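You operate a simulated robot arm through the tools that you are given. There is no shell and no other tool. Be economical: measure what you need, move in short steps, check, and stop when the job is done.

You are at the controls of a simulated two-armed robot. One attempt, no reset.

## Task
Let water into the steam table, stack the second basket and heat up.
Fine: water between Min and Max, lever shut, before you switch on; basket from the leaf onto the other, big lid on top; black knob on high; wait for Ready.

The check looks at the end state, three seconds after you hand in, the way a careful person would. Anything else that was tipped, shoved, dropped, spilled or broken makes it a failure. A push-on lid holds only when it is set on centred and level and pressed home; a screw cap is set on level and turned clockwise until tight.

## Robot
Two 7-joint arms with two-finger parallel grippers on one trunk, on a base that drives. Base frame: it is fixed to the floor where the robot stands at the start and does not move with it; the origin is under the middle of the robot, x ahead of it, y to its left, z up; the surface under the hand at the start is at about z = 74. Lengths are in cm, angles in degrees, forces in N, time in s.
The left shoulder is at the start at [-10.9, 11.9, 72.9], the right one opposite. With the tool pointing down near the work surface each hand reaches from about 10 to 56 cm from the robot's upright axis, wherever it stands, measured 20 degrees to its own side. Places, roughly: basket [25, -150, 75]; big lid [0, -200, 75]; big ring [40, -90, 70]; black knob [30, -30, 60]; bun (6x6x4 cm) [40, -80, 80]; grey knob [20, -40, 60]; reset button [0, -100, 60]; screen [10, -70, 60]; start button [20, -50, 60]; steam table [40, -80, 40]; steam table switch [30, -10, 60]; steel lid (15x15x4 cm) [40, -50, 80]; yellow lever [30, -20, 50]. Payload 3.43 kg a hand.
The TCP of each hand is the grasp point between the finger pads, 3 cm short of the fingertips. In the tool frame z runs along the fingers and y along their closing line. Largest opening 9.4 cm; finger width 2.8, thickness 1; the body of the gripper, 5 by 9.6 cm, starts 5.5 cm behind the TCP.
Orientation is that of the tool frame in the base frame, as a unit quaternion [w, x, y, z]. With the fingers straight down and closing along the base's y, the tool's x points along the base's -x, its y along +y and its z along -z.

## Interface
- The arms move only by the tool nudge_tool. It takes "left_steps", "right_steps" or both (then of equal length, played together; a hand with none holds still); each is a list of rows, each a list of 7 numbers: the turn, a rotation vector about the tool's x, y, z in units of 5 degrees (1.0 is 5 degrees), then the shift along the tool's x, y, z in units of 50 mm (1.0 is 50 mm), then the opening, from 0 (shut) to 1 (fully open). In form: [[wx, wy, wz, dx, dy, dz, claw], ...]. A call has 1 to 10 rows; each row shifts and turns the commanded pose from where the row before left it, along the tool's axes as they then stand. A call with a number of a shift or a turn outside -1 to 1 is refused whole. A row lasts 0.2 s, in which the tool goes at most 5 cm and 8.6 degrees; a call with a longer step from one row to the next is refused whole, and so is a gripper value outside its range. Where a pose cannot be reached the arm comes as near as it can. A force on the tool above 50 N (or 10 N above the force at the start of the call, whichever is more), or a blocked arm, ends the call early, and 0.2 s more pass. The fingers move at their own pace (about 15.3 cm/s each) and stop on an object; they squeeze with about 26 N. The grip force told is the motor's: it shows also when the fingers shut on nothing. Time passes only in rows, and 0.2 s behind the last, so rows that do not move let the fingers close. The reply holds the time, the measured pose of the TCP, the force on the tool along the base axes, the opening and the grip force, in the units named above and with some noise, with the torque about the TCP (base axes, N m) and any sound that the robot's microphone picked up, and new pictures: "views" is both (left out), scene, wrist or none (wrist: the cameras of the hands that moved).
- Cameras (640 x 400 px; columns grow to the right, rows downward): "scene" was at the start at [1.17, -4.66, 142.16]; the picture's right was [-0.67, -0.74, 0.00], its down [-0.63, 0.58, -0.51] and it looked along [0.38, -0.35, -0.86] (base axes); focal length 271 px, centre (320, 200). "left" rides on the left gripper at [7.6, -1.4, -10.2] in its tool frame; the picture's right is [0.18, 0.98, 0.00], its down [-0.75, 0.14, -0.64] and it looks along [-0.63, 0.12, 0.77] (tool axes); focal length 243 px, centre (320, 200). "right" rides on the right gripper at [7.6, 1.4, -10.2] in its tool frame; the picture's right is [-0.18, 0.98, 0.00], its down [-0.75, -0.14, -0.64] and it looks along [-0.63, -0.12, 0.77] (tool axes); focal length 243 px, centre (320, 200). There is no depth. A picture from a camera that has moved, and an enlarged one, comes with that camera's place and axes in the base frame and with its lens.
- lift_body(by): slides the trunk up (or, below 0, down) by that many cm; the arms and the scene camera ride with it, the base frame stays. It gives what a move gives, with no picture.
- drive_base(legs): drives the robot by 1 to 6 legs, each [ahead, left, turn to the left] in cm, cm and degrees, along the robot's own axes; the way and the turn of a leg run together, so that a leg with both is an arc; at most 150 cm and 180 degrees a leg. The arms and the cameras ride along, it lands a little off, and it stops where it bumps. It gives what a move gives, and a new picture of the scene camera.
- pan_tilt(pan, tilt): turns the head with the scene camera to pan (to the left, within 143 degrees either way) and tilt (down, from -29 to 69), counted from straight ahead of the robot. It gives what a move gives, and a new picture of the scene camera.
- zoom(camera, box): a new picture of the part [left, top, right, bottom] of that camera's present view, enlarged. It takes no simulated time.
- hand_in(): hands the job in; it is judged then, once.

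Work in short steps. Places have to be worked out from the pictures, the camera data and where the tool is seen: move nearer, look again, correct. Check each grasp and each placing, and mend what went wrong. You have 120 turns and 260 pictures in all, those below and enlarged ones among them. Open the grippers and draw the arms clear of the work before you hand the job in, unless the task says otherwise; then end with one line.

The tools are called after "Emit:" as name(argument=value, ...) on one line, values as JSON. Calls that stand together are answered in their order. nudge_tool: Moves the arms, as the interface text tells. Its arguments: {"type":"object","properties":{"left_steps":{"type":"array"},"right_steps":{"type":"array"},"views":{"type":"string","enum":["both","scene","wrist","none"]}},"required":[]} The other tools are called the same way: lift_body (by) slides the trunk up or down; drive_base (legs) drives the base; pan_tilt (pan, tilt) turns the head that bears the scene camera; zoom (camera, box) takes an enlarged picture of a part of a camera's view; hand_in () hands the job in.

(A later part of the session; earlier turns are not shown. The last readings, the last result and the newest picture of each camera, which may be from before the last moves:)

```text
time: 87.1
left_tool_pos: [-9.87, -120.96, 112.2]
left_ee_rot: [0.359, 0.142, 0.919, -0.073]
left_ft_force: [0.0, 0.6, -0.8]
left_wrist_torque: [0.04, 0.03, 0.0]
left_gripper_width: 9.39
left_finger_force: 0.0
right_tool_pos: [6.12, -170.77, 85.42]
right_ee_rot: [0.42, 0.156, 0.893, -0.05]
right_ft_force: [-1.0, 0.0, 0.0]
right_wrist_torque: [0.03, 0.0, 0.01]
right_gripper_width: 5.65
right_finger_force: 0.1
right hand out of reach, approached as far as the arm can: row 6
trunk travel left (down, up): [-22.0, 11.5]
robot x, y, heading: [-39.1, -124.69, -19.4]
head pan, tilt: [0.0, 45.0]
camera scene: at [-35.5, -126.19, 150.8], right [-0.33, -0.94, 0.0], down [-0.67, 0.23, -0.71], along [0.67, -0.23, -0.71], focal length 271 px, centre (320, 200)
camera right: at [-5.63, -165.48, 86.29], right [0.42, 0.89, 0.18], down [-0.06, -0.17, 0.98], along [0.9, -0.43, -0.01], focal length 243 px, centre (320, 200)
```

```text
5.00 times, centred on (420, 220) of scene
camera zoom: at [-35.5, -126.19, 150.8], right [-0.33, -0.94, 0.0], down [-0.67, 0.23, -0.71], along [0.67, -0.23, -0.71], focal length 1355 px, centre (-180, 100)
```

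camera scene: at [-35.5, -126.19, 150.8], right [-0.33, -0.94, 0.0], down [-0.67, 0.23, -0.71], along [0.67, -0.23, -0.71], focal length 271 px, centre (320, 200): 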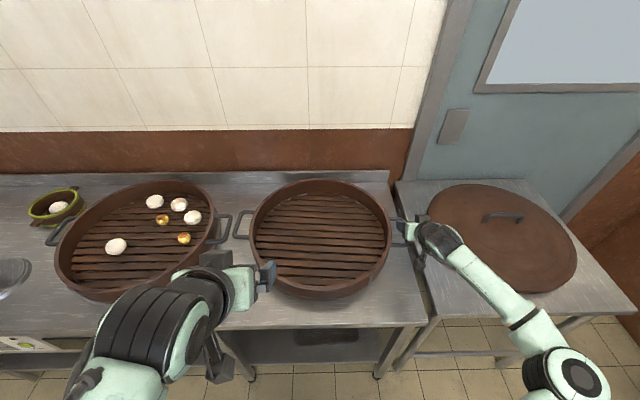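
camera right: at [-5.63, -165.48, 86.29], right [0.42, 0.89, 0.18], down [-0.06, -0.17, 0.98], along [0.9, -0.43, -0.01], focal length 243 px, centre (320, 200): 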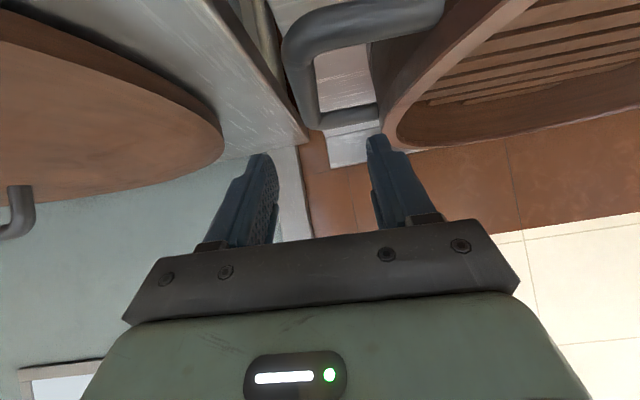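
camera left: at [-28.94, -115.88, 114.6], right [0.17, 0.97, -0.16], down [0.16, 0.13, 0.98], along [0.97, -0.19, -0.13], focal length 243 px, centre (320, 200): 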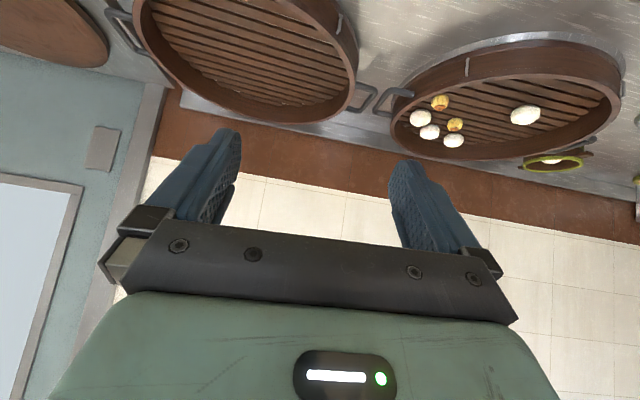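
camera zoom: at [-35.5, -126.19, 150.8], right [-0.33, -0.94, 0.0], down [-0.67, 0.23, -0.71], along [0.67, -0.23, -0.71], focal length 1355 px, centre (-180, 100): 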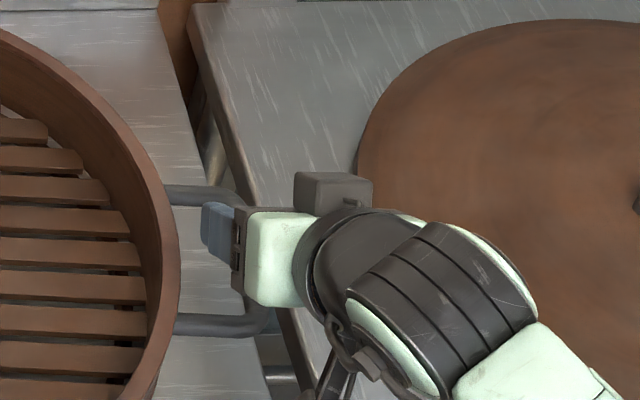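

The bar lies between the fingers. I descend 5 cm with a slight forward move and close.

Emit:
nudge_tool(right_steps=[[0, 0, 0, 0.18, -0.03, 0.3, 0.6], [0, 0, 0, 0.18, -0.03, 0.3, 0.6], [0, 0, 0, 0.18, -0.02, 0.3, 0.6], [0, 0, 0, 0, 0, 0, 0.6], [0, 0, 0, 0, 0, 0, 0.3], [0, 0, 0, 0, 0, 0, 0], [0, 0, 0, 0, 0, 0, 0], [0, 0, 0, 0, 0, 0, 0]], views="both")

Emit:
zoom(camera="scene", box=[360, 180, 480, 260])

```text
time: 88.9
left_tool_pos: [-9.91, -120.98, 112.29]
left_ee_rot: [0.358, 0.142, 0.92, -0.074]
left_ft_force: [-0.5, 0.0, 0.2]
left_wrist_torque: [-0.01, -0.01, 0.01]
left_gripper_width: 9.39
left_finger_force: 0.0
right_tool_pos: [6.56, -172.48, 81.06]
right_ee_rot: [0.421, 0.155, 0.892, -0.049]
right_ft_force: [7.8, 3.0, 10.6]
right_wrist_torque: [0.2, 0.07, -0.8]
right_gripper_width: 1.64
right_finger_force: 25.9
right hand out of reach, approached as far as the arm can: row 1, 2, 3
trunk travel left (down, up): [-22.0, 11.5]
robot x, y, heading: [-38.65, -124.89, -19.4]
head pan, tilt: [0.0, 45.0]
camera scene: at [-35.49, -126.11, 150.8], right [-0.33, -0.94, 0.0], down [-0.67, 0.23, -0.71], along [0.67, -0.23, -0.71], focal length 271 px, centre (320, 200)
camera right: at [-5.26, -167.21, 81.83], right [0.42, 0.89, 0.18], down [-0.07, -0.17, 0.98], along [0.9, -0.43, -0.01], focal length 243 px, centre (320, 200)
```

scene: 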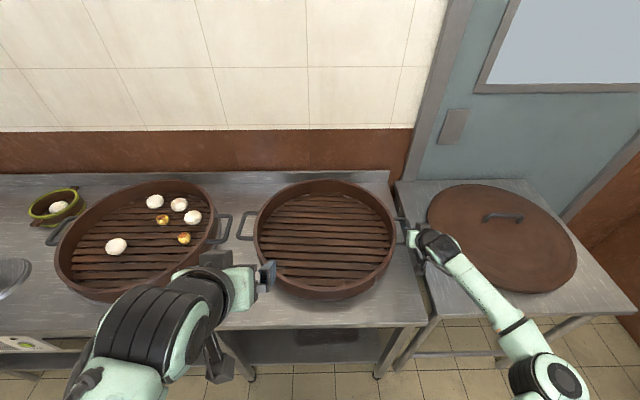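
right: 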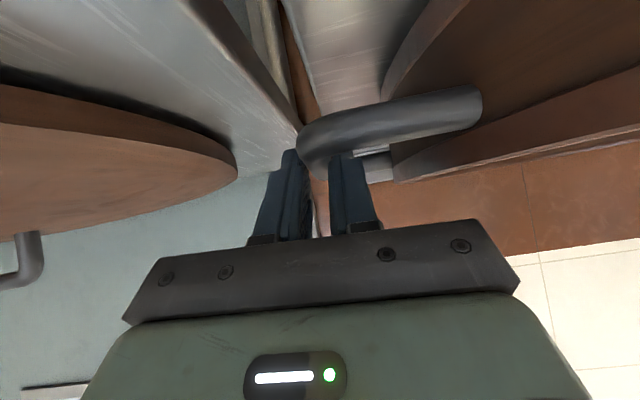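

```text
5.00 times, centred on (420, 220) of scene
camera zoom: at [-35.49, -126.11, 150.8], right [-0.33, -0.94, 0.0], down [-0.67, 0.23, -0.71], along [0.67, -0.23, -0.71], focal length 1355 px, centre (-180, 100)
```

zoom: 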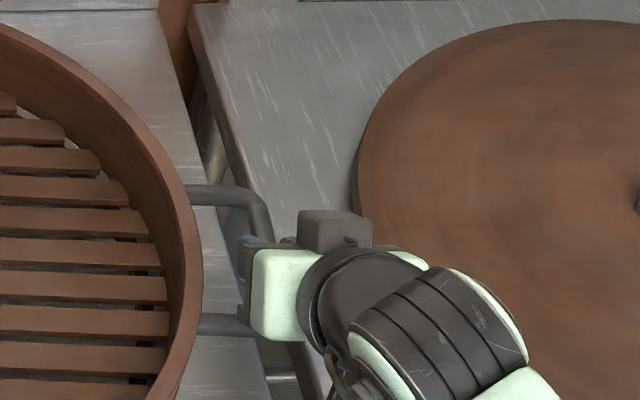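

The right handle is gripped (bar 1.6 cm). I slide the basket 3 cm right by driving the base sideways, keeping the arm fixed.

Emit:
drive_base(legs=[[0, -3, 0]])

Emit:
zoom(camera="scene", box=[210, 170, 430, 310])

```text
time: 89.9
left_tool_pos: [-10.97, -123.79, 112.27]
left_ee_rot: [0.361, 0.142, 0.919, -0.073]
left_ft_force: [-0.4, 0.0, 0.9]
left_wrist_torque: [0.01, -0.03, 0.01]
left_gripper_width: 9.42
left_finger_force: 0.0
right_tool_pos: [5.36, -175.72, 81.06]
right_ee_rot: [0.421, 0.157, 0.892, -0.052]
right_ft_force: [4.9, -4.9, 17.3]
right_wrist_torque: [-0.18, -0.06, -0.86]
right_gripper_width: 1.47
right_finger_force: 25.1
trunk travel left (down, up): [-22.0, 11.5]
robot x, y, heading: [-39.8, -127.29, -19.5]
head pan, tilt: [0.0, 45.0]
camera scene: at [-36.6, -129.06, 150.81], right [-0.33, -0.94, 0.0], down [-0.67, 0.23, -0.71], along [0.67, -0.24, -0.71], focal length 271 px, centre (320, 200)
```

scene: 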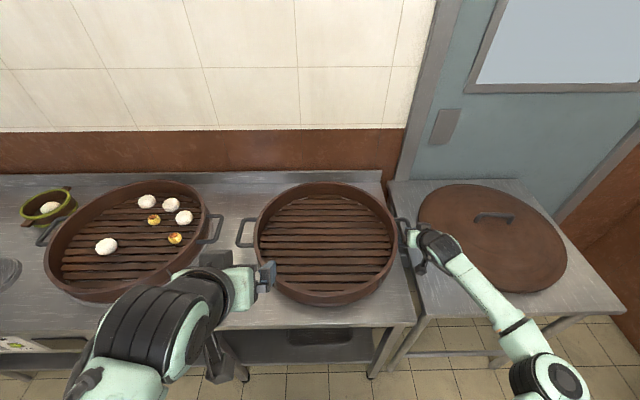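

```text
2.86 times, centred on (320, 240) of scene
camera zoom: at [-36.6, -129.06, 150.81], right [-0.33, -0.94, 0.0], down [-0.67, 0.23, -0.71], along [0.67, -0.24, -0.71], focal length 774 px, centre (320, 86)
```

zoom: 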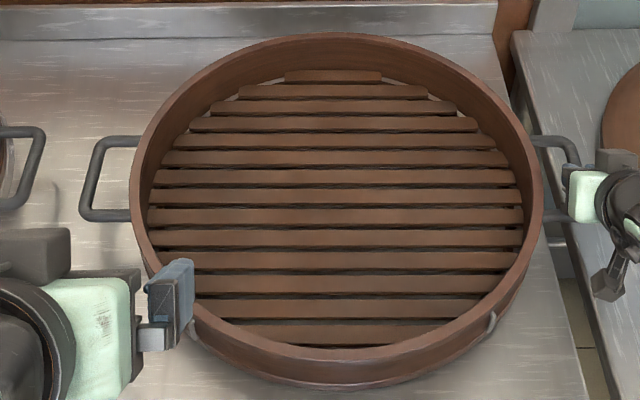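

The gap is now ample. I bring the left hand toward the left handle at (136.4, 30.4, 80), correcting tilt and yaw.

Emit:
nudge_tool(left_steps=[[0.15, -0.7, 0.13, 0, 0.65, 0, 0.6], [0.15, -0.7, 0.13, 0, 0.65, 0, 0.6], [0, 0, 0, 0, 0.65, 0, 0.6], [0, 0, 0, 0, 0.65, 0, 0.6], [0, 0, 0, 0, 0, 0.8, 0.6], [0, 0, 0, 0, 0, 0.8, 0.6], [0, 0, 0, 0, 0, 0.8, 0.6], [0, 0, 0, 0, 0, 0.8, 0.6], [0, 0, 0, 0, 0, 0.8, 0.6], [0, 0, 0, 0, 0, 0, 0.6]], views="both")

```text
time: 92.1
left_tool_pos: [7.82, -117.3, 98.87]
left_ee_rot: [0.414, 0.153, 0.893, -0.091]
left_ft_force: [0.8, -0.1, -0.5]
left_wrist_torque: [0.01, 0.0, -0.01]
left_gripper_width: 5.64
left_finger_force: 0.0
right_tool_pos: [5.33, -175.72, 81.05]
right_ee_rot: [0.421, 0.157, 0.892, -0.052]
right_ft_force: [2.5, -3.3, 5.5]
right_wrist_torque: [0.1, 0.28, -0.41]
right_gripper_width: 1.48
right_finger_force: 25.9
trunk travel left (down, up): [-22.0, 11.5]
robot x, y, heading: [-39.87, -127.53, -19.3]
head pan, tilt: [0.0, 45.0]
camera scene: at [-36.51, -129.08, 150.8], right [-0.33, -0.94, 0.0], down [-0.67, 0.23, -0.71], along [0.67, -0.23, -0.71], focal length 271 px, centre (320, 200)
camera left: at [-4.68, -114.18, 99.71], right [0.23, 0.96, -0.18], down [0.05, 0.17, 0.98], along [0.97, -0.23, -0.01], focal length 243 px, centre (320, 200)
```

scene: 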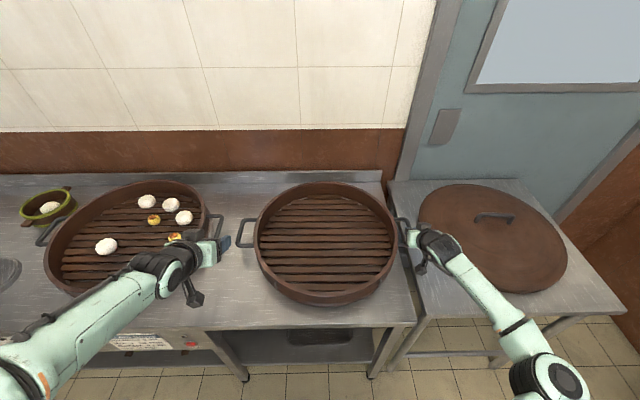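
left: 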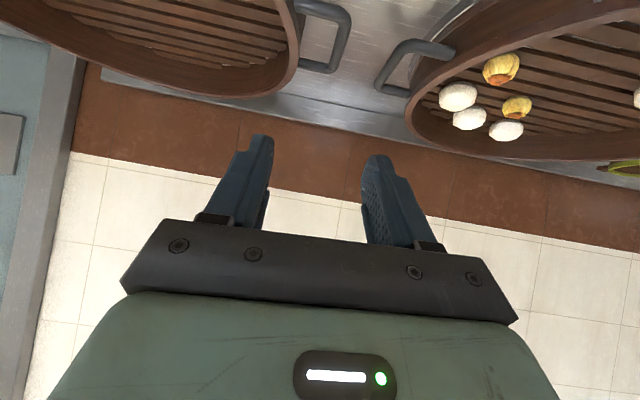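

I continue down and forward to just above the left bar, with a narrower opening.

Emit:
nudge_tool(left_steps=[[0, 0, 0, 0.015, 0.02, 0.85, 0.5], [0, 0, 0, 0.015, 0.02, 0.85, 0.5], [0, 0, 0, 0.015, 0.02, 0.85, 0.5], [0, 0, 0, 0.015, 0.02, 0.85, 0.5], [0, 0, 0, 0.015, 0.02, 0.8, 0.5], [0, 0, 0, 0, 0, 0, 0.5]], views="both")

Emit:
zoom(camera="scene", box=[190, 180, 310, 260])

```text
time: 93.5
left_tool_pos: [22.64, -122.91, 85.06]
left_ee_rot: [0.415, 0.153, 0.892, -0.09]
left_ft_force: [0.3, -0.3, -0.8]
left_wrist_torque: [-0.05, -0.02, 0.02]
left_gripper_width: 4.67
left_finger_force: 0.0
right_tool_pos: [5.3, -175.76, 81.09]
right_ee_rot: [0.421, 0.157, 0.892, -0.052]
right_ft_force: [0.4, -2.6, 6.4]
right_wrist_torque: [0.1, 0.35, -0.35]
right_gripper_width: 1.46
right_finger_force: 26.2
trunk travel left (down, up): [-22.0, 11.5]
robot x, y, heading: [-39.78, -127.48, -19.8]
head pan, tilt: [0.0, 45.0]
camera scene: at [-36.53, -129.06, 150.8], right [-0.33, -0.94, 0.0], down [-0.67, 0.23, -0.71], along [0.67, -0.23, -0.71], focal length 271 px, centre (320, 200)
camera left: at [10.14, -119.63, 85.93], right [0.23, 0.96, -0.17], down [0.05, 0.17, 0.98], along [0.97, -0.23, -0.01], focal length 243 px, centre (320, 200)
```

scene: 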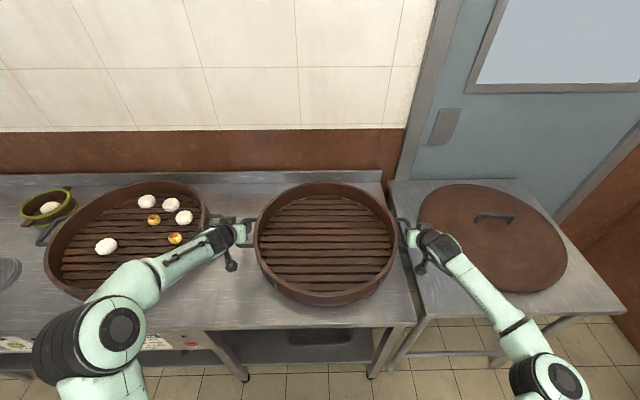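
left: 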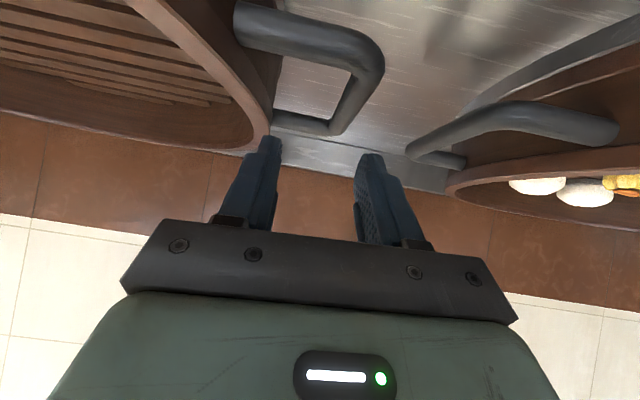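

```text
5.00 times, centred on (250, 220) of scene
camera zoom: at [-36.53, -129.06, 150.8], right [-0.33, -0.94, 0.0], down [-0.67, 0.23, -0.71], along [0.67, -0.23, -0.71], focal length 1355 px, centre (670, 100)
```

zoom: 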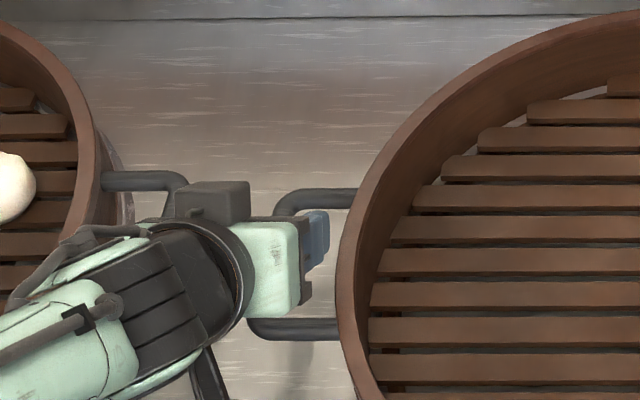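

The bar is ~1.5 cm to the left of the finger midline. I shift left, descend and close.

Emit:
nudge_tool(left_steps=[[0, 0, 0, 0, 0.32, 0, 0.5], [0, 0, 0, 0.16, 0, 0.31, 0.5], [0, 0, 0, 0.16, 0, 0.31, 0.5], [0, 0, 0, 0.16, 0, 0.3, 0.5], [0, 0, 0, 0, 0, 0, 0.5]], views="wrist")

```text
time: 94.7
left_tool_pos: [24.82, -122.01, 80.32]
left_ee_rot: [0.414, 0.153, 0.893, -0.09]
left_ft_force: [-0.6, 0.0, 0.1]
left_wrist_torque: [-0.01, -0.02, 0.0]
left_gripper_width: 4.7
left_finger_force: 0.1
right_tool_pos: [5.34, -175.77, 80.98]
right_ee_rot: [0.421, 0.157, 0.892, -0.052]
right_ft_force: [1.5, -1.8, 5.3]
right_wrist_torque: [-0.07, -0.14, -0.49]
right_gripper_width: 1.46
right_finger_force: 25.9
trunk travel left (down, up): [-22.0, 11.5]
robot x, y, heading: [-39.94, -127.81, -19.5]
head pan, tilt: [0.0, 45.0]
camera left: at [12.41, -118.99, 81.13], right [0.23, 0.96, -0.17], down [0.05, 0.17, 0.98], along [0.97, -0.23, -0.01], focal length 243 px, centre (320, 200)
```

left: 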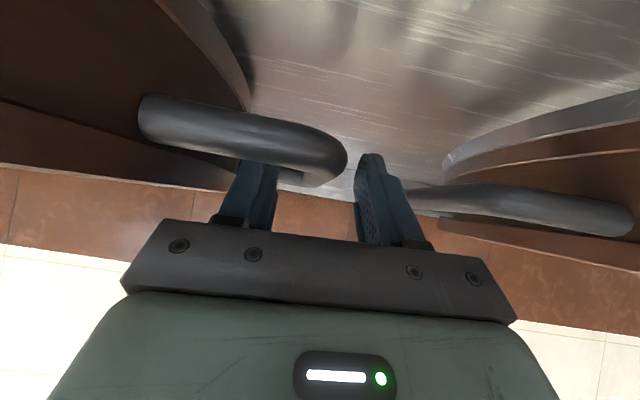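

The bar is between the fingers, and the neighbour's handle is clear. I close the left gripper.

Emit:
nudge_tool(left_steps=[[0, 0, 0, 0, 0, 0, 0.3], [0, 0, 0, 0, 0, 0, 0.1], [0, 0, 0, 0, 0, 0, 0], [0, 0, 0, 0, 0, 0, 0]], right_steps=[[0, 0, 0, 0, 0, 0, 0], [0, 0, 0, 0, 0, 0, 0], [0, 0, 0, 0, 0, 0, 0], [0, 0, 0, 0, 0, 0, 0]], views="both")

```text
time: 95.7
left_tool_pos: [24.86, -122.29, 80.37]
left_ee_rot: [0.414, 0.153, 0.893, -0.09]
left_ft_force: [-1.4, -5.1, 0.5]
left_wrist_torque: [-0.07, 0.01, 0.06]
left_gripper_width: 1.91
left_finger_force: 26.1
right_tool_pos: [5.43, -175.85, 81.03]
right_ee_rot: [0.421, 0.157, 0.892, -0.052]
right_ft_force: [1.9, 1.9, 7.3]
right_wrist_torque: [0.05, 0.04, -0.59]
right_gripper_width: 1.47
right_finger_force: 26.0
trunk travel left (down, up): [-22.0, 11.5]
robot x, y, heading: [-39.79, -127.63, -19.8]
head pan, tilt: [0.0, 45.0]
camera scene: at [-36.53, -129.07, 150.8], right [-0.33, -0.94, 0.0], down [-0.67, 0.23, -0.71], along [0.67, -0.24, -0.71], focal length 271 px, centre (320, 200)
camera right: at [-6.37, -170.33, 81.83], right [0.43, 0.89, 0.18], down [-0.07, -0.17, 0.98], along [0.9, -0.43, -0.01], focal length 243 px, centre (320, 200)
camera left: at [12.37, -119.07, 81.14], right [0.23, 0.96, -0.18], down [0.05, 0.17, 0.98], along [0.97, -0.24, -0.01], focal length 243 px, centre (320, 200)
```

scene: 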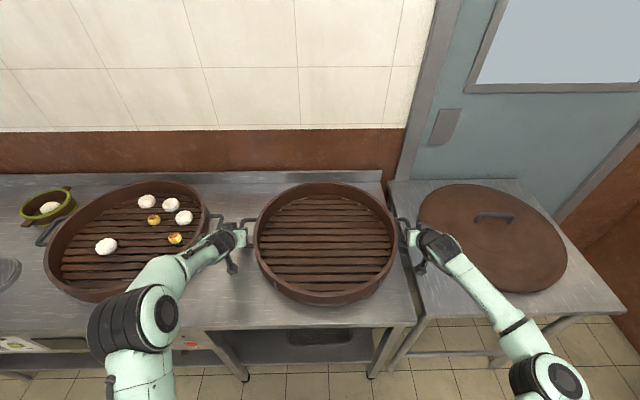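
right: 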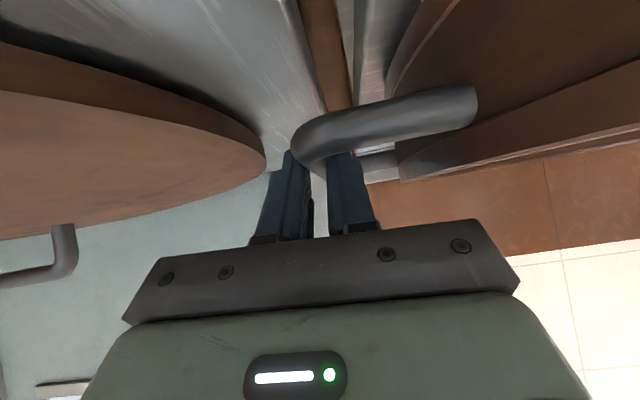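
left: 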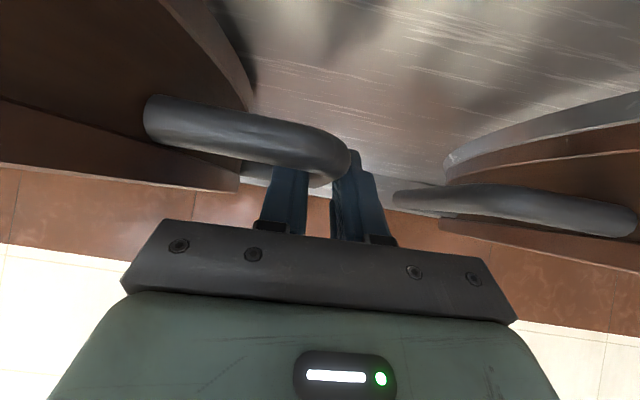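

Both handles are gripped. I lift with the trunk by 5 cm and check that the basket hangs level.

Emit:
lift_body(by=5)

Emit:
zoom(camera="scene", box=[160, 150, 480, 350])

```text
time: 96.6
left_tool_pos: [24.83, -122.24, 85.32]
left_ee_rot: [0.413, 0.153, 0.893, -0.09]
left_ft_force: [-3.9, -7.0, -5.2]
left_wrist_torque: [-0.24, -0.33, 0.14]
left_gripper_width: 1.89
left_finger_force: 26.3
right_tool_pos: [5.35, -175.66, 85.81]
right_ee_rot: [0.419, 0.157, 0.893, -0.051]
right_ft_force: [2.1, 7.3, -6.3]
right_wrist_torque: [0.29, 0.43, -0.44]
right_gripper_width: 1.49
right_finger_force: 26.5
trunk travel left (down, up): [-27.0, 6.5]
robot x, y, heading: [-39.8, -127.83, -19.3]
head pan, tilt: [0.0, 45.0]
```

```text
2.00 times, centred on (320, 250) of scene
camera zoom: at [-36.54, -129.06, 155.88], right [-0.33, -0.94, 0.0], down [-0.67, 0.23, -0.71], along [0.67, -0.23, -0.71], focal length 542 px, centre (320, 100)
```

zoom: 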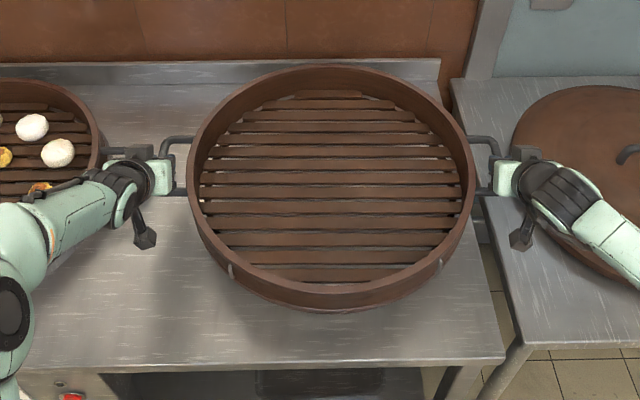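

It hangs level, about 12 N total. I raise the trunk fully and both arms 7 cm more.

Emit:
lift_body(by=6.5)

Emit:
nudge_tool(left_steps=[[0, 0, 0, -0.178, 0, -0.15, 0], [0, 0, 0, -0.178, 0, -0.15, 0], [0, 0, 0, -0.178, 0, -0.15, 0], [0, 0, 0, -0.178, 0, -0.15, 0], [0, 0, 0, -0.178, 0, -0.15, 0], [0, 0, 0, -0.178, 0, -0.15, 0]], right_steps=[[0, 0, 0, -0.178, 0, -0.15, 0], [0, 0, 0, -0.178, 0, -0.15, 0], [0, 0, 0, -0.178, 0, -0.15, 0], [0, 0, 0, -0.178, 0, -0.15, 0], [0, 0, 0, -0.178, 0, -0.15, 0], [0, 0, 0, -0.178, 0, -0.15, 0]], views="scene")

```text
time: 97.6
left_tool_pos: [24.86, -122.25, 91.74]
left_ee_rot: [0.413, 0.153, 0.893, -0.09]
left_ft_force: [-6.1, -10.6, -5.9]
left_wrist_torque: [-0.16, -0.18, 0.09]
left_gripper_width: 1.93
left_finger_force: 26.3
right_tool_pos: [5.37, -175.75, 92.38]
right_ee_rot: [0.42, 0.157, 0.892, -0.051]
right_ft_force: [4.8, 11.4, -7.0]
right_wrist_torque: [0.26, 0.26, -0.48]
right_gripper_width: 1.49
right_finger_force: 25.8
trunk travel left (down, up): [-33.5, 0.0]
robot x, y, heading: [-39.84, -127.68, -19.5]
head pan, tilt: [0.0, 45.0]
```

```text
time: 99.0
left_tool_pos: [24.95, -122.36, 98.85]
left_ee_rot: [0.413, 0.154, 0.893, -0.092]
left_ft_force: [-9.7, -23.8, -6.6]
left_wrist_torque: [-0.07, 0.35, 0.2]
left_gripper_width: 1.92
left_finger_force: 26.2
right_tool_pos: [5.42, -175.75, 99.42]
right_ee_rot: [0.421, 0.155, 0.892, -0.05]
right_ft_force: [9.6, 24.1, -5.6]
right_wrist_torque: [0.27, -0.29, -0.55]
right_gripper_width: 1.49
right_finger_force: 26.0
trunk travel left (down, up): [-33.5, 0.0]
robot x, y, heading: [-40.1, -127.51, -19.4]
head pan, tilt: [0.0, 45.0]
camera scene: at [-36.57, -129.05, 162.76], right [-0.33, -0.94, 0.0], down [-0.67, 0.24, -0.71], along [0.67, -0.23, -0.71], focal length 271 px, centre (320, 200)
```

scene: 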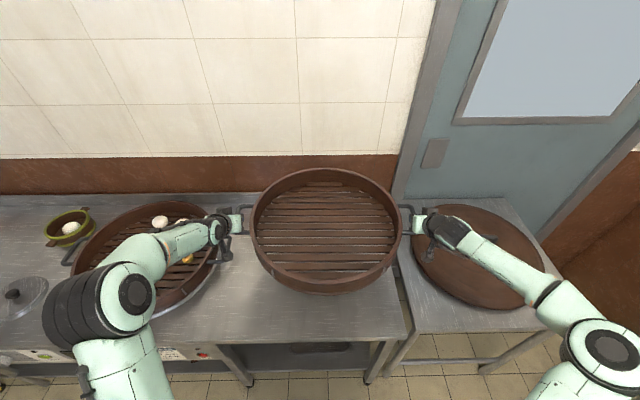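

The hands pull apart a bit (24 N); I relax them inward 3 mm, then drive left 63 cm to above the other basket (centre ≈ s 101, d 31).

Emit:
nudge_tool(left_steps=[[0, 0, 0, 0, -0.06, 0, 0], [0, 0, 0, 0, 0, 0, 0]], right_steps=[[0, 0, 0, 0, 0.06, 0, 0], [0, 0, 0, 0, 0, 0, 0]], views="none")

Emit:
drive_base(legs=[[0, 30, 0], [0, 30, 0]])

```text
time: 99.6
left_tool_pos: [24.93, -122.32, 98.93]
left_ee_rot: [0.414, 0.152, 0.893, -0.09]
left_ft_force: [-6.6, -16.7, -6.0]
left_wrist_torque: [-0.16, 0.11, 0.09]
left_gripper_width: 1.91
left_finger_force: 26.3
right_tool_pos: [5.34, -175.86, 99.27]
right_ee_rot: [0.419, 0.157, 0.893, -0.052]
right_ft_force: [6.1, 16.1, -6.3]
right_wrist_torque: [0.2, 0.04, -0.31]
right_gripper_width: 1.49
right_finger_force: 25.9
trunk travel left (down, up): [-33.5, 0.0]
robot x, y, heading: [-39.96, -127.62, -19.1]
head pan, tilt: [0.0, 45.0]
```

```text
time: 105.7
left_tool_pos: [44.62, -65.32, 98.76]
left_ee_rot: [0.414, 0.151, 0.893, -0.089]
left_ft_force: [-5.0, -11.8, -5.8]
left_wrist_torque: [-0.13, 0.06, 0.03]
left_gripper_width: 1.93
left_finger_force: 25.9
right_tool_pos: [25.49, -118.89, 99.32]
right_ee_rot: [0.42, 0.154, 0.893, -0.05]
right_ft_force: [4.8, 11.9, -6.1]
right_wrist_torque: [0.17, 0.05, -0.35]
right_gripper_width: 1.49
right_finger_force: 26.3
trunk travel left (down, up): [-33.5, 0.0]
robot x, y, heading: [-20.17, -71.06, -19.2]
head pan, tilt: [0.0, 45.0]
camera scene: at [-16.77, -72.42, 162.76], right [-0.33, -0.94, 0.0], down [-0.67, 0.23, -0.71], along [0.67, -0.23, -0.71], focal length 271 px, centre (320, 200)
```

scene: 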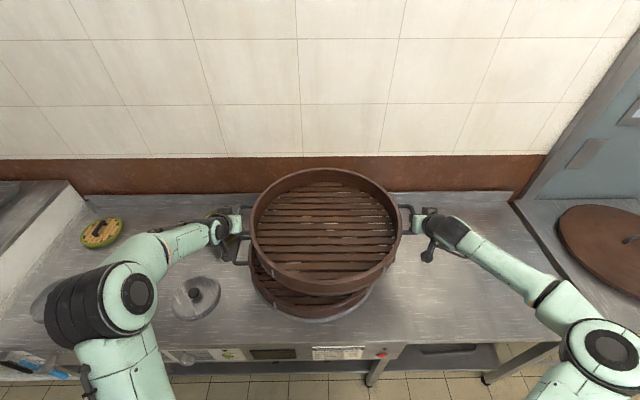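

The carried basket is above the target. I enlarge to measure the remaining offset.

Emit:
zoom(camera="scene", box=[200, 160, 440, 330])

```text
2.35 times, centred on (320, 245) of scene
camera zoom: at [-16.77, -72.42, 162.76], right [-0.33, -0.94, 0.0], down [-0.67, 0.23, -0.71], along [0.67, -0.23, -0.71], focal length 638 px, centre (320, 94)
```

zoom: 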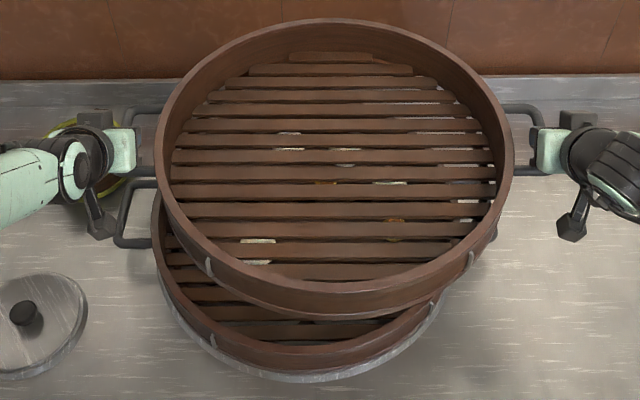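

Lower basket centre ≈ (101.0, 31.0); carried ≈ (104.3, 29.5). I correct with the base: 3.3 cm left, 1.5 cm forward.

Emit:
drive_base(legs=[[1.5, 3.3, 0]])

Emit:
nudge_tool(left_steps=[[0, 0, 0, 0.153, 0, 0.129, 0], [0, 0, 0, 0.153, 0, 0.129, 0], [0, 0, 0, 0.153, 0, 0.129, 0], [0, 0, 0, 0.153, 0, 0.129, 0], [0, 0, 0, 0, 0, 0, 0]], right_steps=[[0, 0, 0, 0.153, 0, 0.129, 0], [0, 0, 0, 0.153, 0, 0.129, 0], [0, 0, 0, 0.153, 0, 0.129, 0], [0, 0, 0, 0.153, 0, 0.129, 0], [0, 0, 0, 0, 0, 0, 0]], views="none")

Emit:
zoom(camera="scene", box=[200, 180, 440, 330])

```text
time: 106.7
left_tool_pos: [47.07, -62.88, 98.67]
left_ee_rot: [0.413, 0.151, 0.894, -0.089]
left_ft_force: [-1.4, -1.0, -5.9]
left_wrist_torque: [-0.08, 0.07, -0.08]
left_gripper_width: 1.9
left_finger_force: 25.5
right_tool_pos: [27.81, -116.23, 99.43]
right_ee_rot: [0.42, 0.156, 0.892, -0.052]
right_ft_force: [1.3, 1.5, -5.6]
right_wrist_torque: [0.0, 0.09, -0.5]
right_gripper_width: 1.47
right_finger_force: 26.4
trunk travel left (down, up): [-33.5, 0.0]
robot x, y, heading: [-17.49, -68.34, -19.1]
head pan, tilt: [0.0, 45.0]
camera scene: at [-14.33, -69.8, 162.75], right [-0.33, -0.94, 0.0], down [-0.67, 0.23, -0.71], along [0.67, -0.23, -0.71], focal length 271 px, centre (320, 200)
```

scene: 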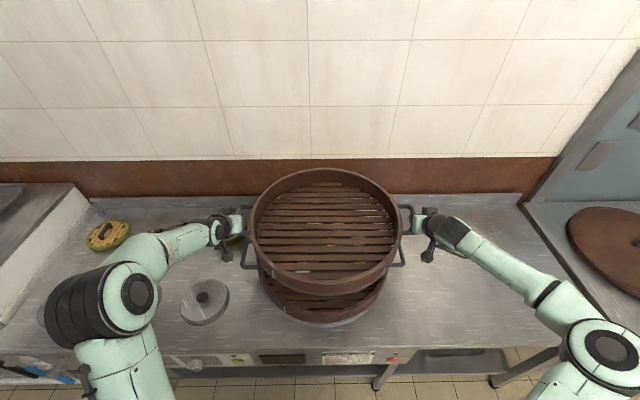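

```text
time: 107.9
left_tool_pos: [47.05, -62.7, 94.61]
left_ee_rot: [0.412, 0.152, 0.894, -0.089]
left_ft_force: [2.0, 6.7, -5.3]
left_wrist_torque: [0.11, 0.11, -0.07]
left_gripper_width: 1.92
left_finger_force: 26.8
right_tool_pos: [27.83, -116.19, 95.33]
right_ee_rot: [0.42, 0.157, 0.892, -0.052]
right_ft_force: [-2.3, -6.4, -5.9]
right_wrist_torque: [-0.14, 0.03, -0.36]
right_gripper_width: 1.47
right_finger_force: 26.1
trunk travel left (down, up): [-33.5, 0.0]
robot x, y, heading: [-17.55, -68.49, -19.3]
head pan, tilt: [0.0, 45.0]
```

```text
2.67 times, centred on (320, 255) of scene
camera zoom: at [-14.32, -69.82, 162.76], right [-0.33, -0.94, 0.0], down [-0.67, 0.23, -0.71], along [0.67, -0.23, -0.71], focal length 722 px, centre (320, 53)
```

zoom: 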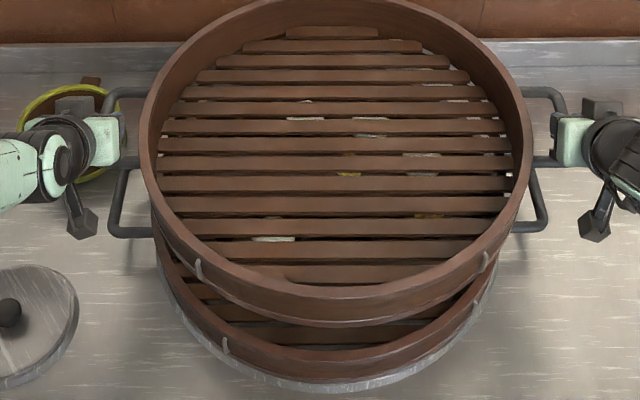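

Offsets now: carried is ~0.6 cm too far back and 0.25 cm right. I correct and lower 3.5 cm in small steps.

Emit:
nudge_tool(left_steps=[[0, 0, 0, 0.077, 0.05, -0.092, 0], [0, 0, 0, 0.077, 0, 0.064, 0], [0, 0, 0, 0.077, 0, 0.064, 0], [0, 0, 0, 0.077, 0, 0.064, 0], [0, 0, 0, 0.077, 0, 0.064, 0], [0, 0, 0, 0.077, 0, 0.064, 0], [0, 0, 0, 0.077, 0, 0.064, 0], [0, 0, 0, 0.077, 0, 0.064, 0], [0, 0, 0, 0, 0, 0, 0]], right_steps=[[0, 0, 0, 0.077, 0.05, -0.092, 0], [0, 0, 0, 0.077, 0, 0.064, 0], [0, 0, 0, 0.077, 0, 0.064, 0], [0, 0, 0, 0.077, 0, 0.064, 0], [0, 0, 0, 0.077, 0, 0.064, 0], [0, 0, 0, 0.077, 0, 0.064, 0], [0, 0, 0, 0.077, 0, 0.064, 0], [0, 0, 0, 0.077, 0, 0.064, 0], [0, 0, 0, 0, 0, 0, 0]], views="none")

Emit:
zoom(camera="scene", box=[200, 180, 440, 330])

```text
time: 109.9
left_tool_pos: [46.49, -62.33, 91.1]
left_ee_rot: [0.412, 0.15, 0.894, -0.087]
left_ft_force: [6.2, 18.3, -5.6]
left_wrist_torque: [0.11, -0.15, -0.08]
left_gripper_width: 1.91
left_finger_force: 25.3
right_tool_pos: [27.29, -115.84, 91.88]
right_ee_rot: [0.419, 0.157, 0.893, -0.053]
right_ft_force: [-6.2, -18.5, -5.4]
right_wrist_torque: [-0.26, 0.33, -0.19]
right_gripper_width: 1.46
right_finger_force: 26.4
trunk travel left (down, up): [-33.5, 0.0]
robot x, y, heading: [-17.45, -68.34, -19.2]
head pan, tilt: [0.0, 45.0]
```

```text
2.67 times, centred on (320, 255) of scene
camera zoom: at [-14.32, -69.83, 162.76], right [-0.33, -0.94, 0.0], down [-0.67, 0.23, -0.71], along [0.67, -0.23, -0.71], focal length 722 px, centre (320, 53)
```

zoom: 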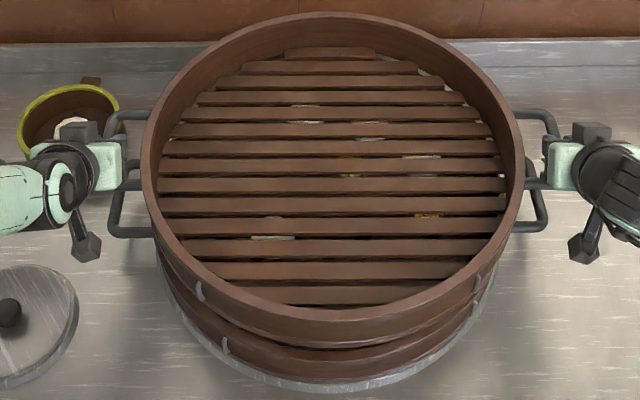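

Aligned well. I relax the inward squeeze and keep lowering slowly until contact shows.

Emit:
nudge_tool(left_steps=[[0, 0, 0, 0, 0.06, 0, 0], [0, 0, 0, 0.054, 0.01, 0.045, 0], [0, 0, 0, 0.054, 0.01, 0.045, 0], [0, 0, 0, 0.054, 0.01, 0.045, 0], [0, 0, 0, 0.054, 0, 0.045, 0], [0, 0, 0, 0, 0, 0, 0]], right_steps=[[0, 0, 0, 0, -0.06, 0, 0], [0, 0, 0, 0.054, -0.01, 0.045, 0], [0, 0, 0, 0.054, -0.01, 0.045, 0], [0, 0, 0, 0.054, -0.01, 0.045, 0], [0, 0, 0, 0.054, 0, 0.045, 0], [0, 0, 0, 0, 0, 0, 0]], views="none")

Emit:
zoom(camera="scene", box=[200, 180, 440, 330])

```text
time: 111.3
left_tool_pos: [46.57, -62.3, 89.71]
left_ee_rot: [0.413, 0.153, 0.893, -0.09]
left_ft_force: [0.2, 2.1, -5.7]
left_wrist_torque: [0.03, 0.0, 0.01]
left_gripper_width: 1.92
left_finger_force: 26.4
right_tool_pos: [27.25, -115.95, 90.36]
right_ee_rot: [0.421, 0.155, 0.892, -0.05]
right_ft_force: [-0.2, -1.9, -5.5]
right_wrist_torque: [0.02, 0.15, -0.55]
right_gripper_width: 1.47
right_finger_force: 26.2
trunk travel left (down, up): [-33.5, 0.0]
robot x, y, heading: [-18.08, -68.49, -19.2]
head pan, tilt: [0.0, 45.0]
```

```text
2.67 times, centred on (320, 255) of scene
camera zoom: at [-14.31, -69.83, 162.76], right [-0.33, -0.94, 0.0], down [-0.67, 0.23, -0.71], along [0.67, -0.23, -0.71], focal length 722 px, centre (320, 53)
```

zoom: 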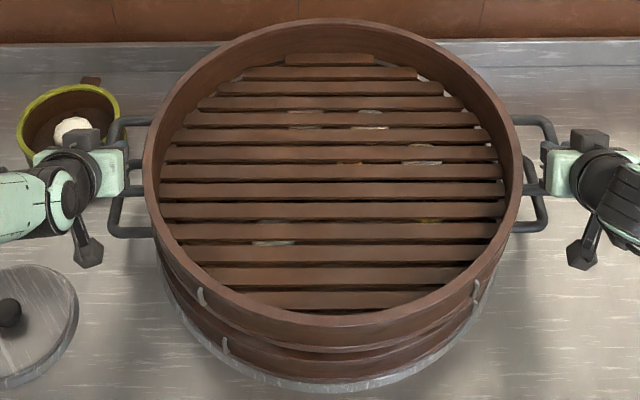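

Forces balanced, still hanging. I lower another 1.2 cm.

Emit:
nudge_tool(left_steps=[[0, 0, 0, 0.046, 0.01, 0.039, 0], [0, 0, 0, 0.046, 0.01, 0.039, 0], [0, 0, 0, 0.046, 0.01, 0.039, 0], [0, 0, 0, 0.046, 0, 0.039, 0], [0, 0, 0, 0, 0, 0, 0]], right_steps=[[0, 0, 0, 0.046, -0.01, 0.039, 0], [0, 0, 0, 0.046, -0.01, 0.039, 0], [0, 0, 0, 0.046, -0.01, 0.039, 0], [0, 0, 0, 0.046, 0, 0.039, 0], [0, 0, 0, 0, 0, 0, 0]], views="none")

Emit:
zoom(camera="scene", box=[200, 180, 440, 330])

```text
time: 112.5
left_tool_pos: [46.52, -62.49, 88.57]
left_ee_rot: [0.413, 0.153, 0.893, -0.09]
left_ft_force: [-5.6, -13.9, -5.4]
left_wrist_torque: [-0.12, 0.13, 0.12]
left_gripper_width: 1.91
left_finger_force: 26.0
right_tool_pos: [27.32, -115.93, 89.29]
right_ee_rot: [0.42, 0.154, 0.893, -0.048]
right_ft_force: [5.7, 13.3, -5.3]
right_wrist_torque: [0.22, -0.02, -0.45]
right_gripper_width: 1.47
right_finger_force: 25.9
trunk travel left (down, up): [-33.5, 0.0]
robot x, y, heading: [-17.42, -68.55, -19.2]
head pan, tilt: [0.0, 45.0]
```

```text
2.67 times, centred on (320, 255) of scene
camera zoom: at [-14.31, -69.83, 162.76], right [-0.33, -0.94, 0.0], down [-0.67, 0.23, -0.71], along [0.67, -0.23, -0.71], focal length 722 px, centre (320, 53)
```

zoom: 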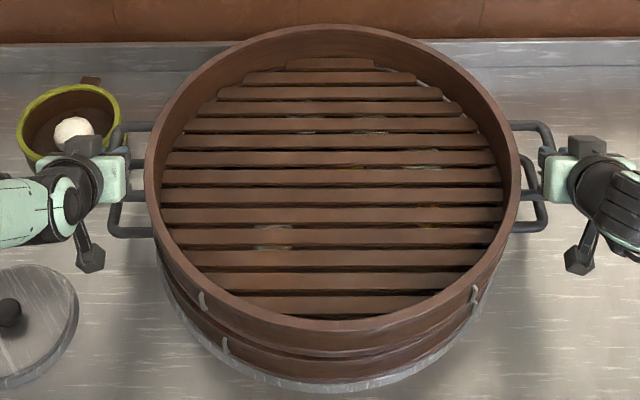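

Still hanging. I continue lowering 1.2 cm, without the lateral term.

Emit:
nudge_tool(left_steps=[[0, 0, 0, 0.046, -0.02, 0.039, 0], [0, 0, 0, 0.046, -0.02, 0.039, 0], [0, 0, 0, 0.046, 0, 0.039, 0], [0, 0, 0, 0.046, 0, 0.039, 0], [0, 0, 0, 0, 0, 0, 0]], right_steps=[[0, 0, 0, 0.046, 0.02, 0.039, 0], [0, 0, 0, 0.046, 0.02, 0.039, 0], [0, 0, 0, 0.046, 0, 0.039, 0], [0, 0, 0, 0.046, 0, 0.039, 0], [0, 0, 0, 0, 0, 0, 0]], views="none")

Emit:
zoom(camera="scene", box=[200, 180, 440, 330])

```text
time: 113.7
left_tool_pos: [46.53, -62.41, 87.39]
left_ee_rot: [0.412, 0.151, 0.894, -0.089]
left_ft_force: [-3.0, -8.6, -6.2]
left_wrist_torque: [0.01, 0.2, 0.08]
left_gripper_width: 1.92
left_finger_force: 25.7
right_tool_pos: [27.29, -115.97, 88.08]
right_ee_rot: [0.42, 0.156, 0.893, -0.052]
right_ft_force: [3.0, 8.7, -5.9]
right_wrist_torque: [0.13, -0.06, -0.23]
right_gripper_width: 1.48
right_finger_force: 25.7
trunk travel left (down, up): [-33.5, 0.0]
robot x, y, heading: [-17.73, -68.39, -19.6]
head pan, tilt: [0.0, 45.0]
```

```text
2.67 times, centred on (320, 255) of scene
camera zoom: at [-14.31, -69.83, 162.76], right [-0.33, -0.94, 0.0], down [-0.67, 0.23, -0.71], along [0.67, -0.23, -0.71], focal length 722 px, centre (320, 53)
```

zoom: 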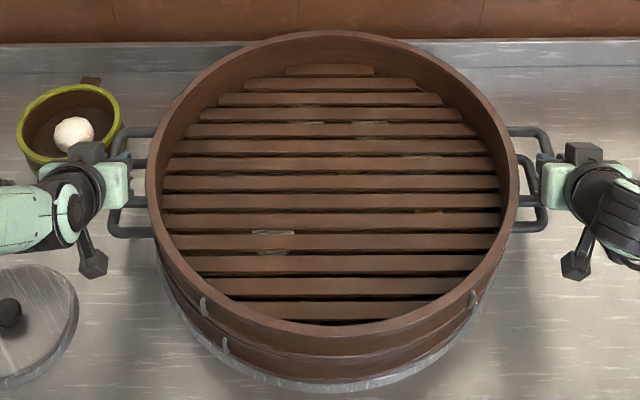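

Still no contact; lowering another 1.2 cm carefully.

Emit:
nudge_tool(left_steps=[[0, 0, 0, 0.031, -0.01, 0.026, 0], [0, 0, 0, 0.031, -0.01, 0.026, 0], [0, 0, 0, 0.031, 0, 0.026, 0], [0, 0, 0, 0.031, 0, 0.026, 0], [0, 0, 0, 0.031, 0, 0.026, 0], [0, 0, 0, 0.031, 0, 0.026, 0], [0, 0, 0, 0, 0, 0, 0]], right_steps=[[0, 0, 0, 0.031, 0.01, 0.026, 0], [0, 0, 0, 0.031, 0.01, 0.026, 0], [0, 0, 0, 0.031, 0, 0.026, 0], [0, 0, 0, 0.031, 0, 0.026, 0], [0, 0, 0, 0.031, 0, 0.026, 0], [0, 0, 0, 0.031, 0, 0.026, 0], [0, 0, 0, 0, 0, 0, 0]], views="both")

Emit:
zoom(camera="scene", box=[200, 180, 440, 330])

```text
time: 115.3
left_tool_pos: [46.51, -62.4, 86.95]
left_ee_rot: [0.42, 0.15, 0.89, -0.089]
left_ft_force: [6.8, 3.1, 26.9]
left_wrist_torque: [0.08, 0.1, 0.0]
left_gripper_width: 1.95
left_finger_force: 25.8
right_tool_pos: [27.2, -115.96, 87.76]
right_ee_rot: [0.427, 0.155, 0.889, -0.054]
right_ft_force: [-1.2, -12.5, 38.2]
right_wrist_torque: [-0.23, -0.12, -0.24]
right_gripper_width: 1.46
right_finger_force: 26.1
trunk travel left (down, up): [-33.5, 0.0]
robot x, y, heading: [-17.26, -68.56, -19.2]
head pan, tilt: [0.0, 45.0]
camera scene: at [-14.95, -69.64, 162.82], right [-0.33, -0.94, 0.0], down [-0.67, 0.23, -0.71], along [0.67, -0.23, -0.7], focal length 271 px, centre (320, 200)
camera right: at [15.55, -110.53, 88.34], right [0.42, 0.89, 0.18], down [-0.08, -0.16, 0.98], along [0.9, -0.43, 0.0], focal length 243 px, centre (320, 200)
camera left: at [34.06, -59.29, 87.59], right [0.23, 0.96, -0.17], down [0.04, 0.17, 0.98], along [0.97, -0.23, 0.0], focal length 243 px, centre (320, 200)
```

scene: 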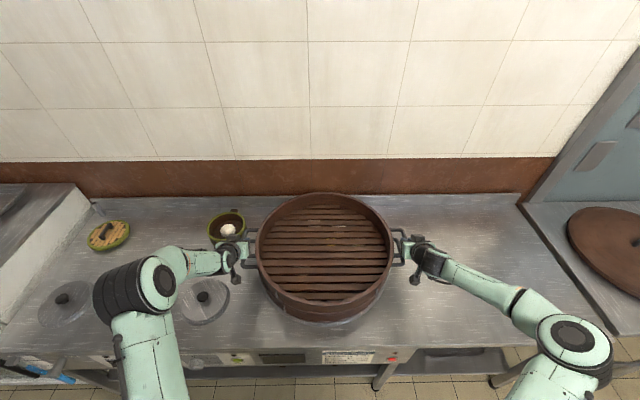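
right: 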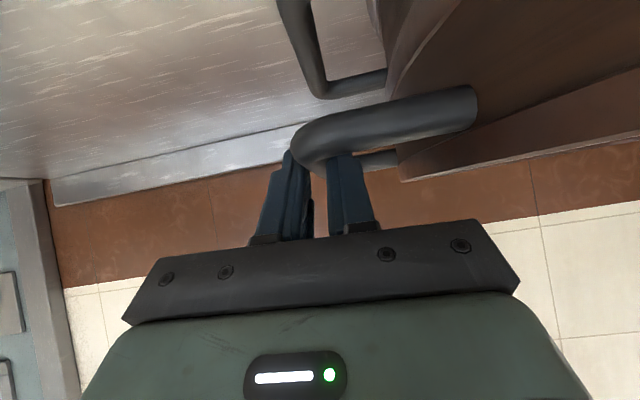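
left: 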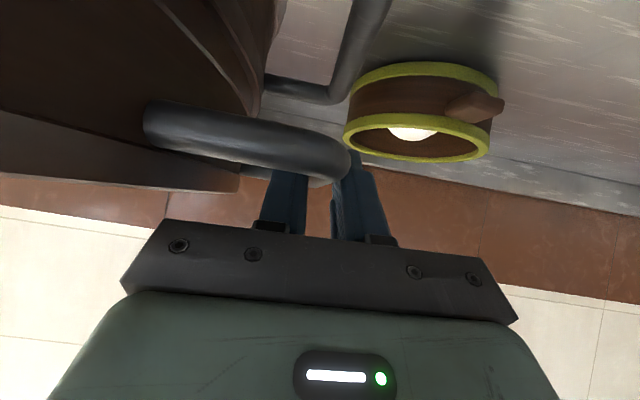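

```text
2.67 times, centred on (320, 255) of scene
camera zoom: at [-14.95, -69.64, 162.82], right [-0.33, -0.94, 0.0], down [-0.67, 0.23, -0.71], along [0.67, -0.23, -0.7], focal length 722 px, centre (320, 53)
```

zoom: 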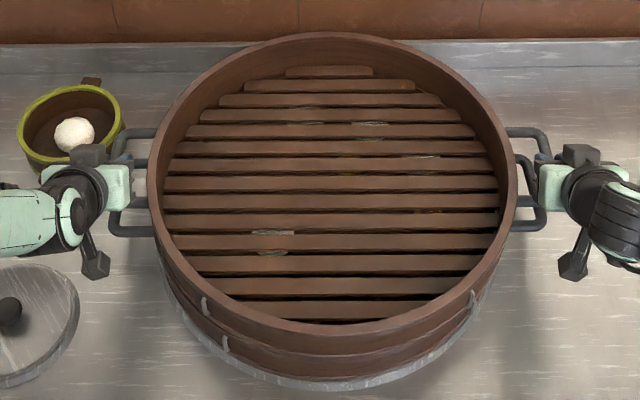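

Contact on both sides (27 and 38 N), level, seated. I relieve the load by 0.6 cm up and open the grippers.

Emit:
nudge_tool(left_steps=[[0, 0, 0, -0.046, 0, -0.039, 0], [0, 0, 0, -0.046, 0, -0.039, 0], [0, 0, 0, 0, 0, 0, 0.15], [0, 0, 0, 0, 0, 0, 0.3], [0, 0, 0, 0, 0, 0, 0.45], [0, 0, 0, 0, 0, 0, 0.45]], right_steps=[[0, 0, 0, -0.046, 0, -0.039, 0], [0, 0, 0, -0.046, 0, -0.039, 0], [0, 0, 0, 0, 0, 0, 0.15], [0, 0, 0, 0, 0, 0, 0.3], [0, 0, 0, 0, 0, 0, 0.45], [0, 0, 0, 0, 0, 0, 0.45]], views="both")

Emit:
zoom(camera="scene", box=[200, 180, 440, 330])

```text
time: 116.7
left_tool_pos: [46.34, -62.51, 86.85]
left_ee_rot: [0.413, 0.152, 0.894, -0.09]
left_ft_force: [-1.3, 0.4, 0.4]
left_wrist_torque: [0.01, 0.01, 0.02]
left_gripper_width: 4.22
left_finger_force: 0.0
right_tool_pos: [27.22, -115.66, 87.48]
right_ee_rot: [0.42, 0.156, 0.892, -0.051]
right_ft_force: [-0.3, -0.7, -0.8]
right_wrist_torque: [0.03, -0.01, -0.01]
right_gripper_width: 4.24
right_finger_force: 0.0
trunk travel left (down, up): [-33.5, 0.0]
robot x, y, heading: [-17.62, -68.25, -19.1]
head pan, tilt: [0.0, 45.0]
camera scene: at [-14.44, -69.78, 162.76], right [-0.33, -0.94, 0.0], down [-0.67, 0.23, -0.71], along [0.67, -0.23, -0.71], focal length 271 px, centre (320, 200)
camera right: at [15.52, -110.36, 88.25], right [0.43, 0.89, 0.18], down [-0.07, -0.17, 0.98], along [0.9, -0.43, -0.01], focal length 243 px, centre (320, 200)
camera left: at [33.93, -59.32, 87.63], right [0.23, 0.96, -0.17], down [0.05, 0.17, 0.98], along [0.97, -0.23, -0.01], focal length 243 px, centre (320, 200)
```

scene: 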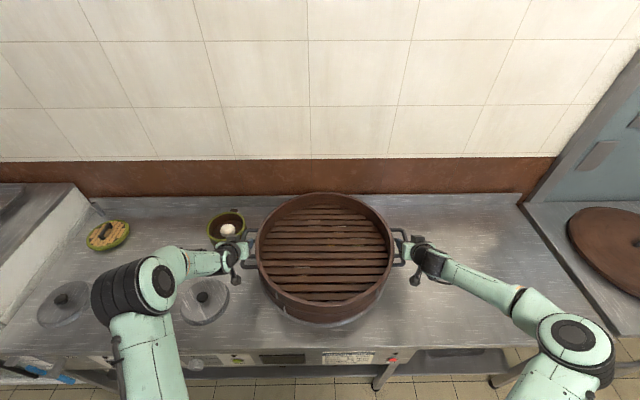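
right: 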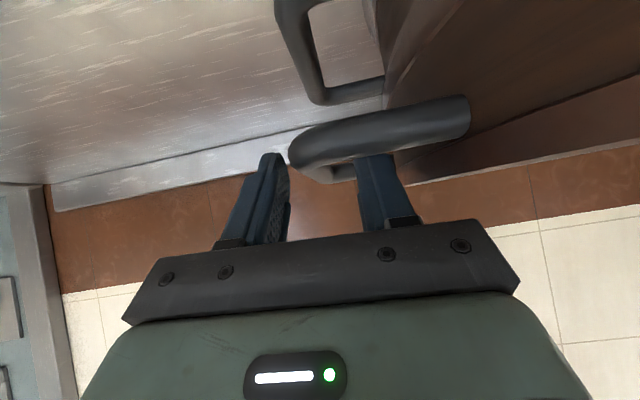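
left: 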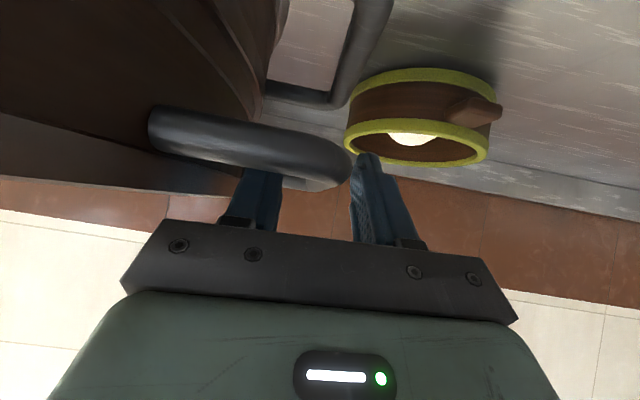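

```text
2.67 times, centred on (320, 255) of scene
camera zoom: at [-14.44, -69.78, 162.76], right [-0.33, -0.94, 0.0], down [-0.67, 0.23, -0.71], along [0.67, -0.23, -0.71], focal length 722 px, centre (320, 53)
```

zoom: 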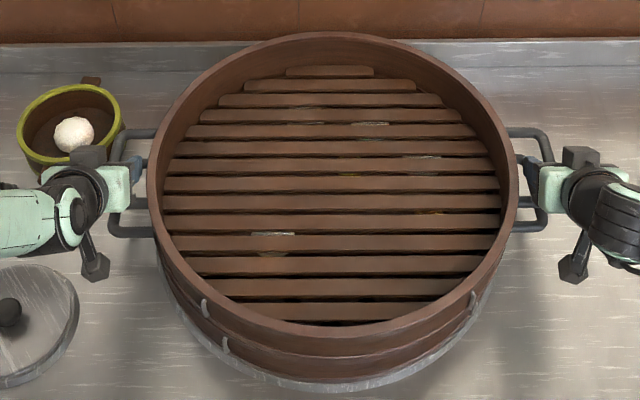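

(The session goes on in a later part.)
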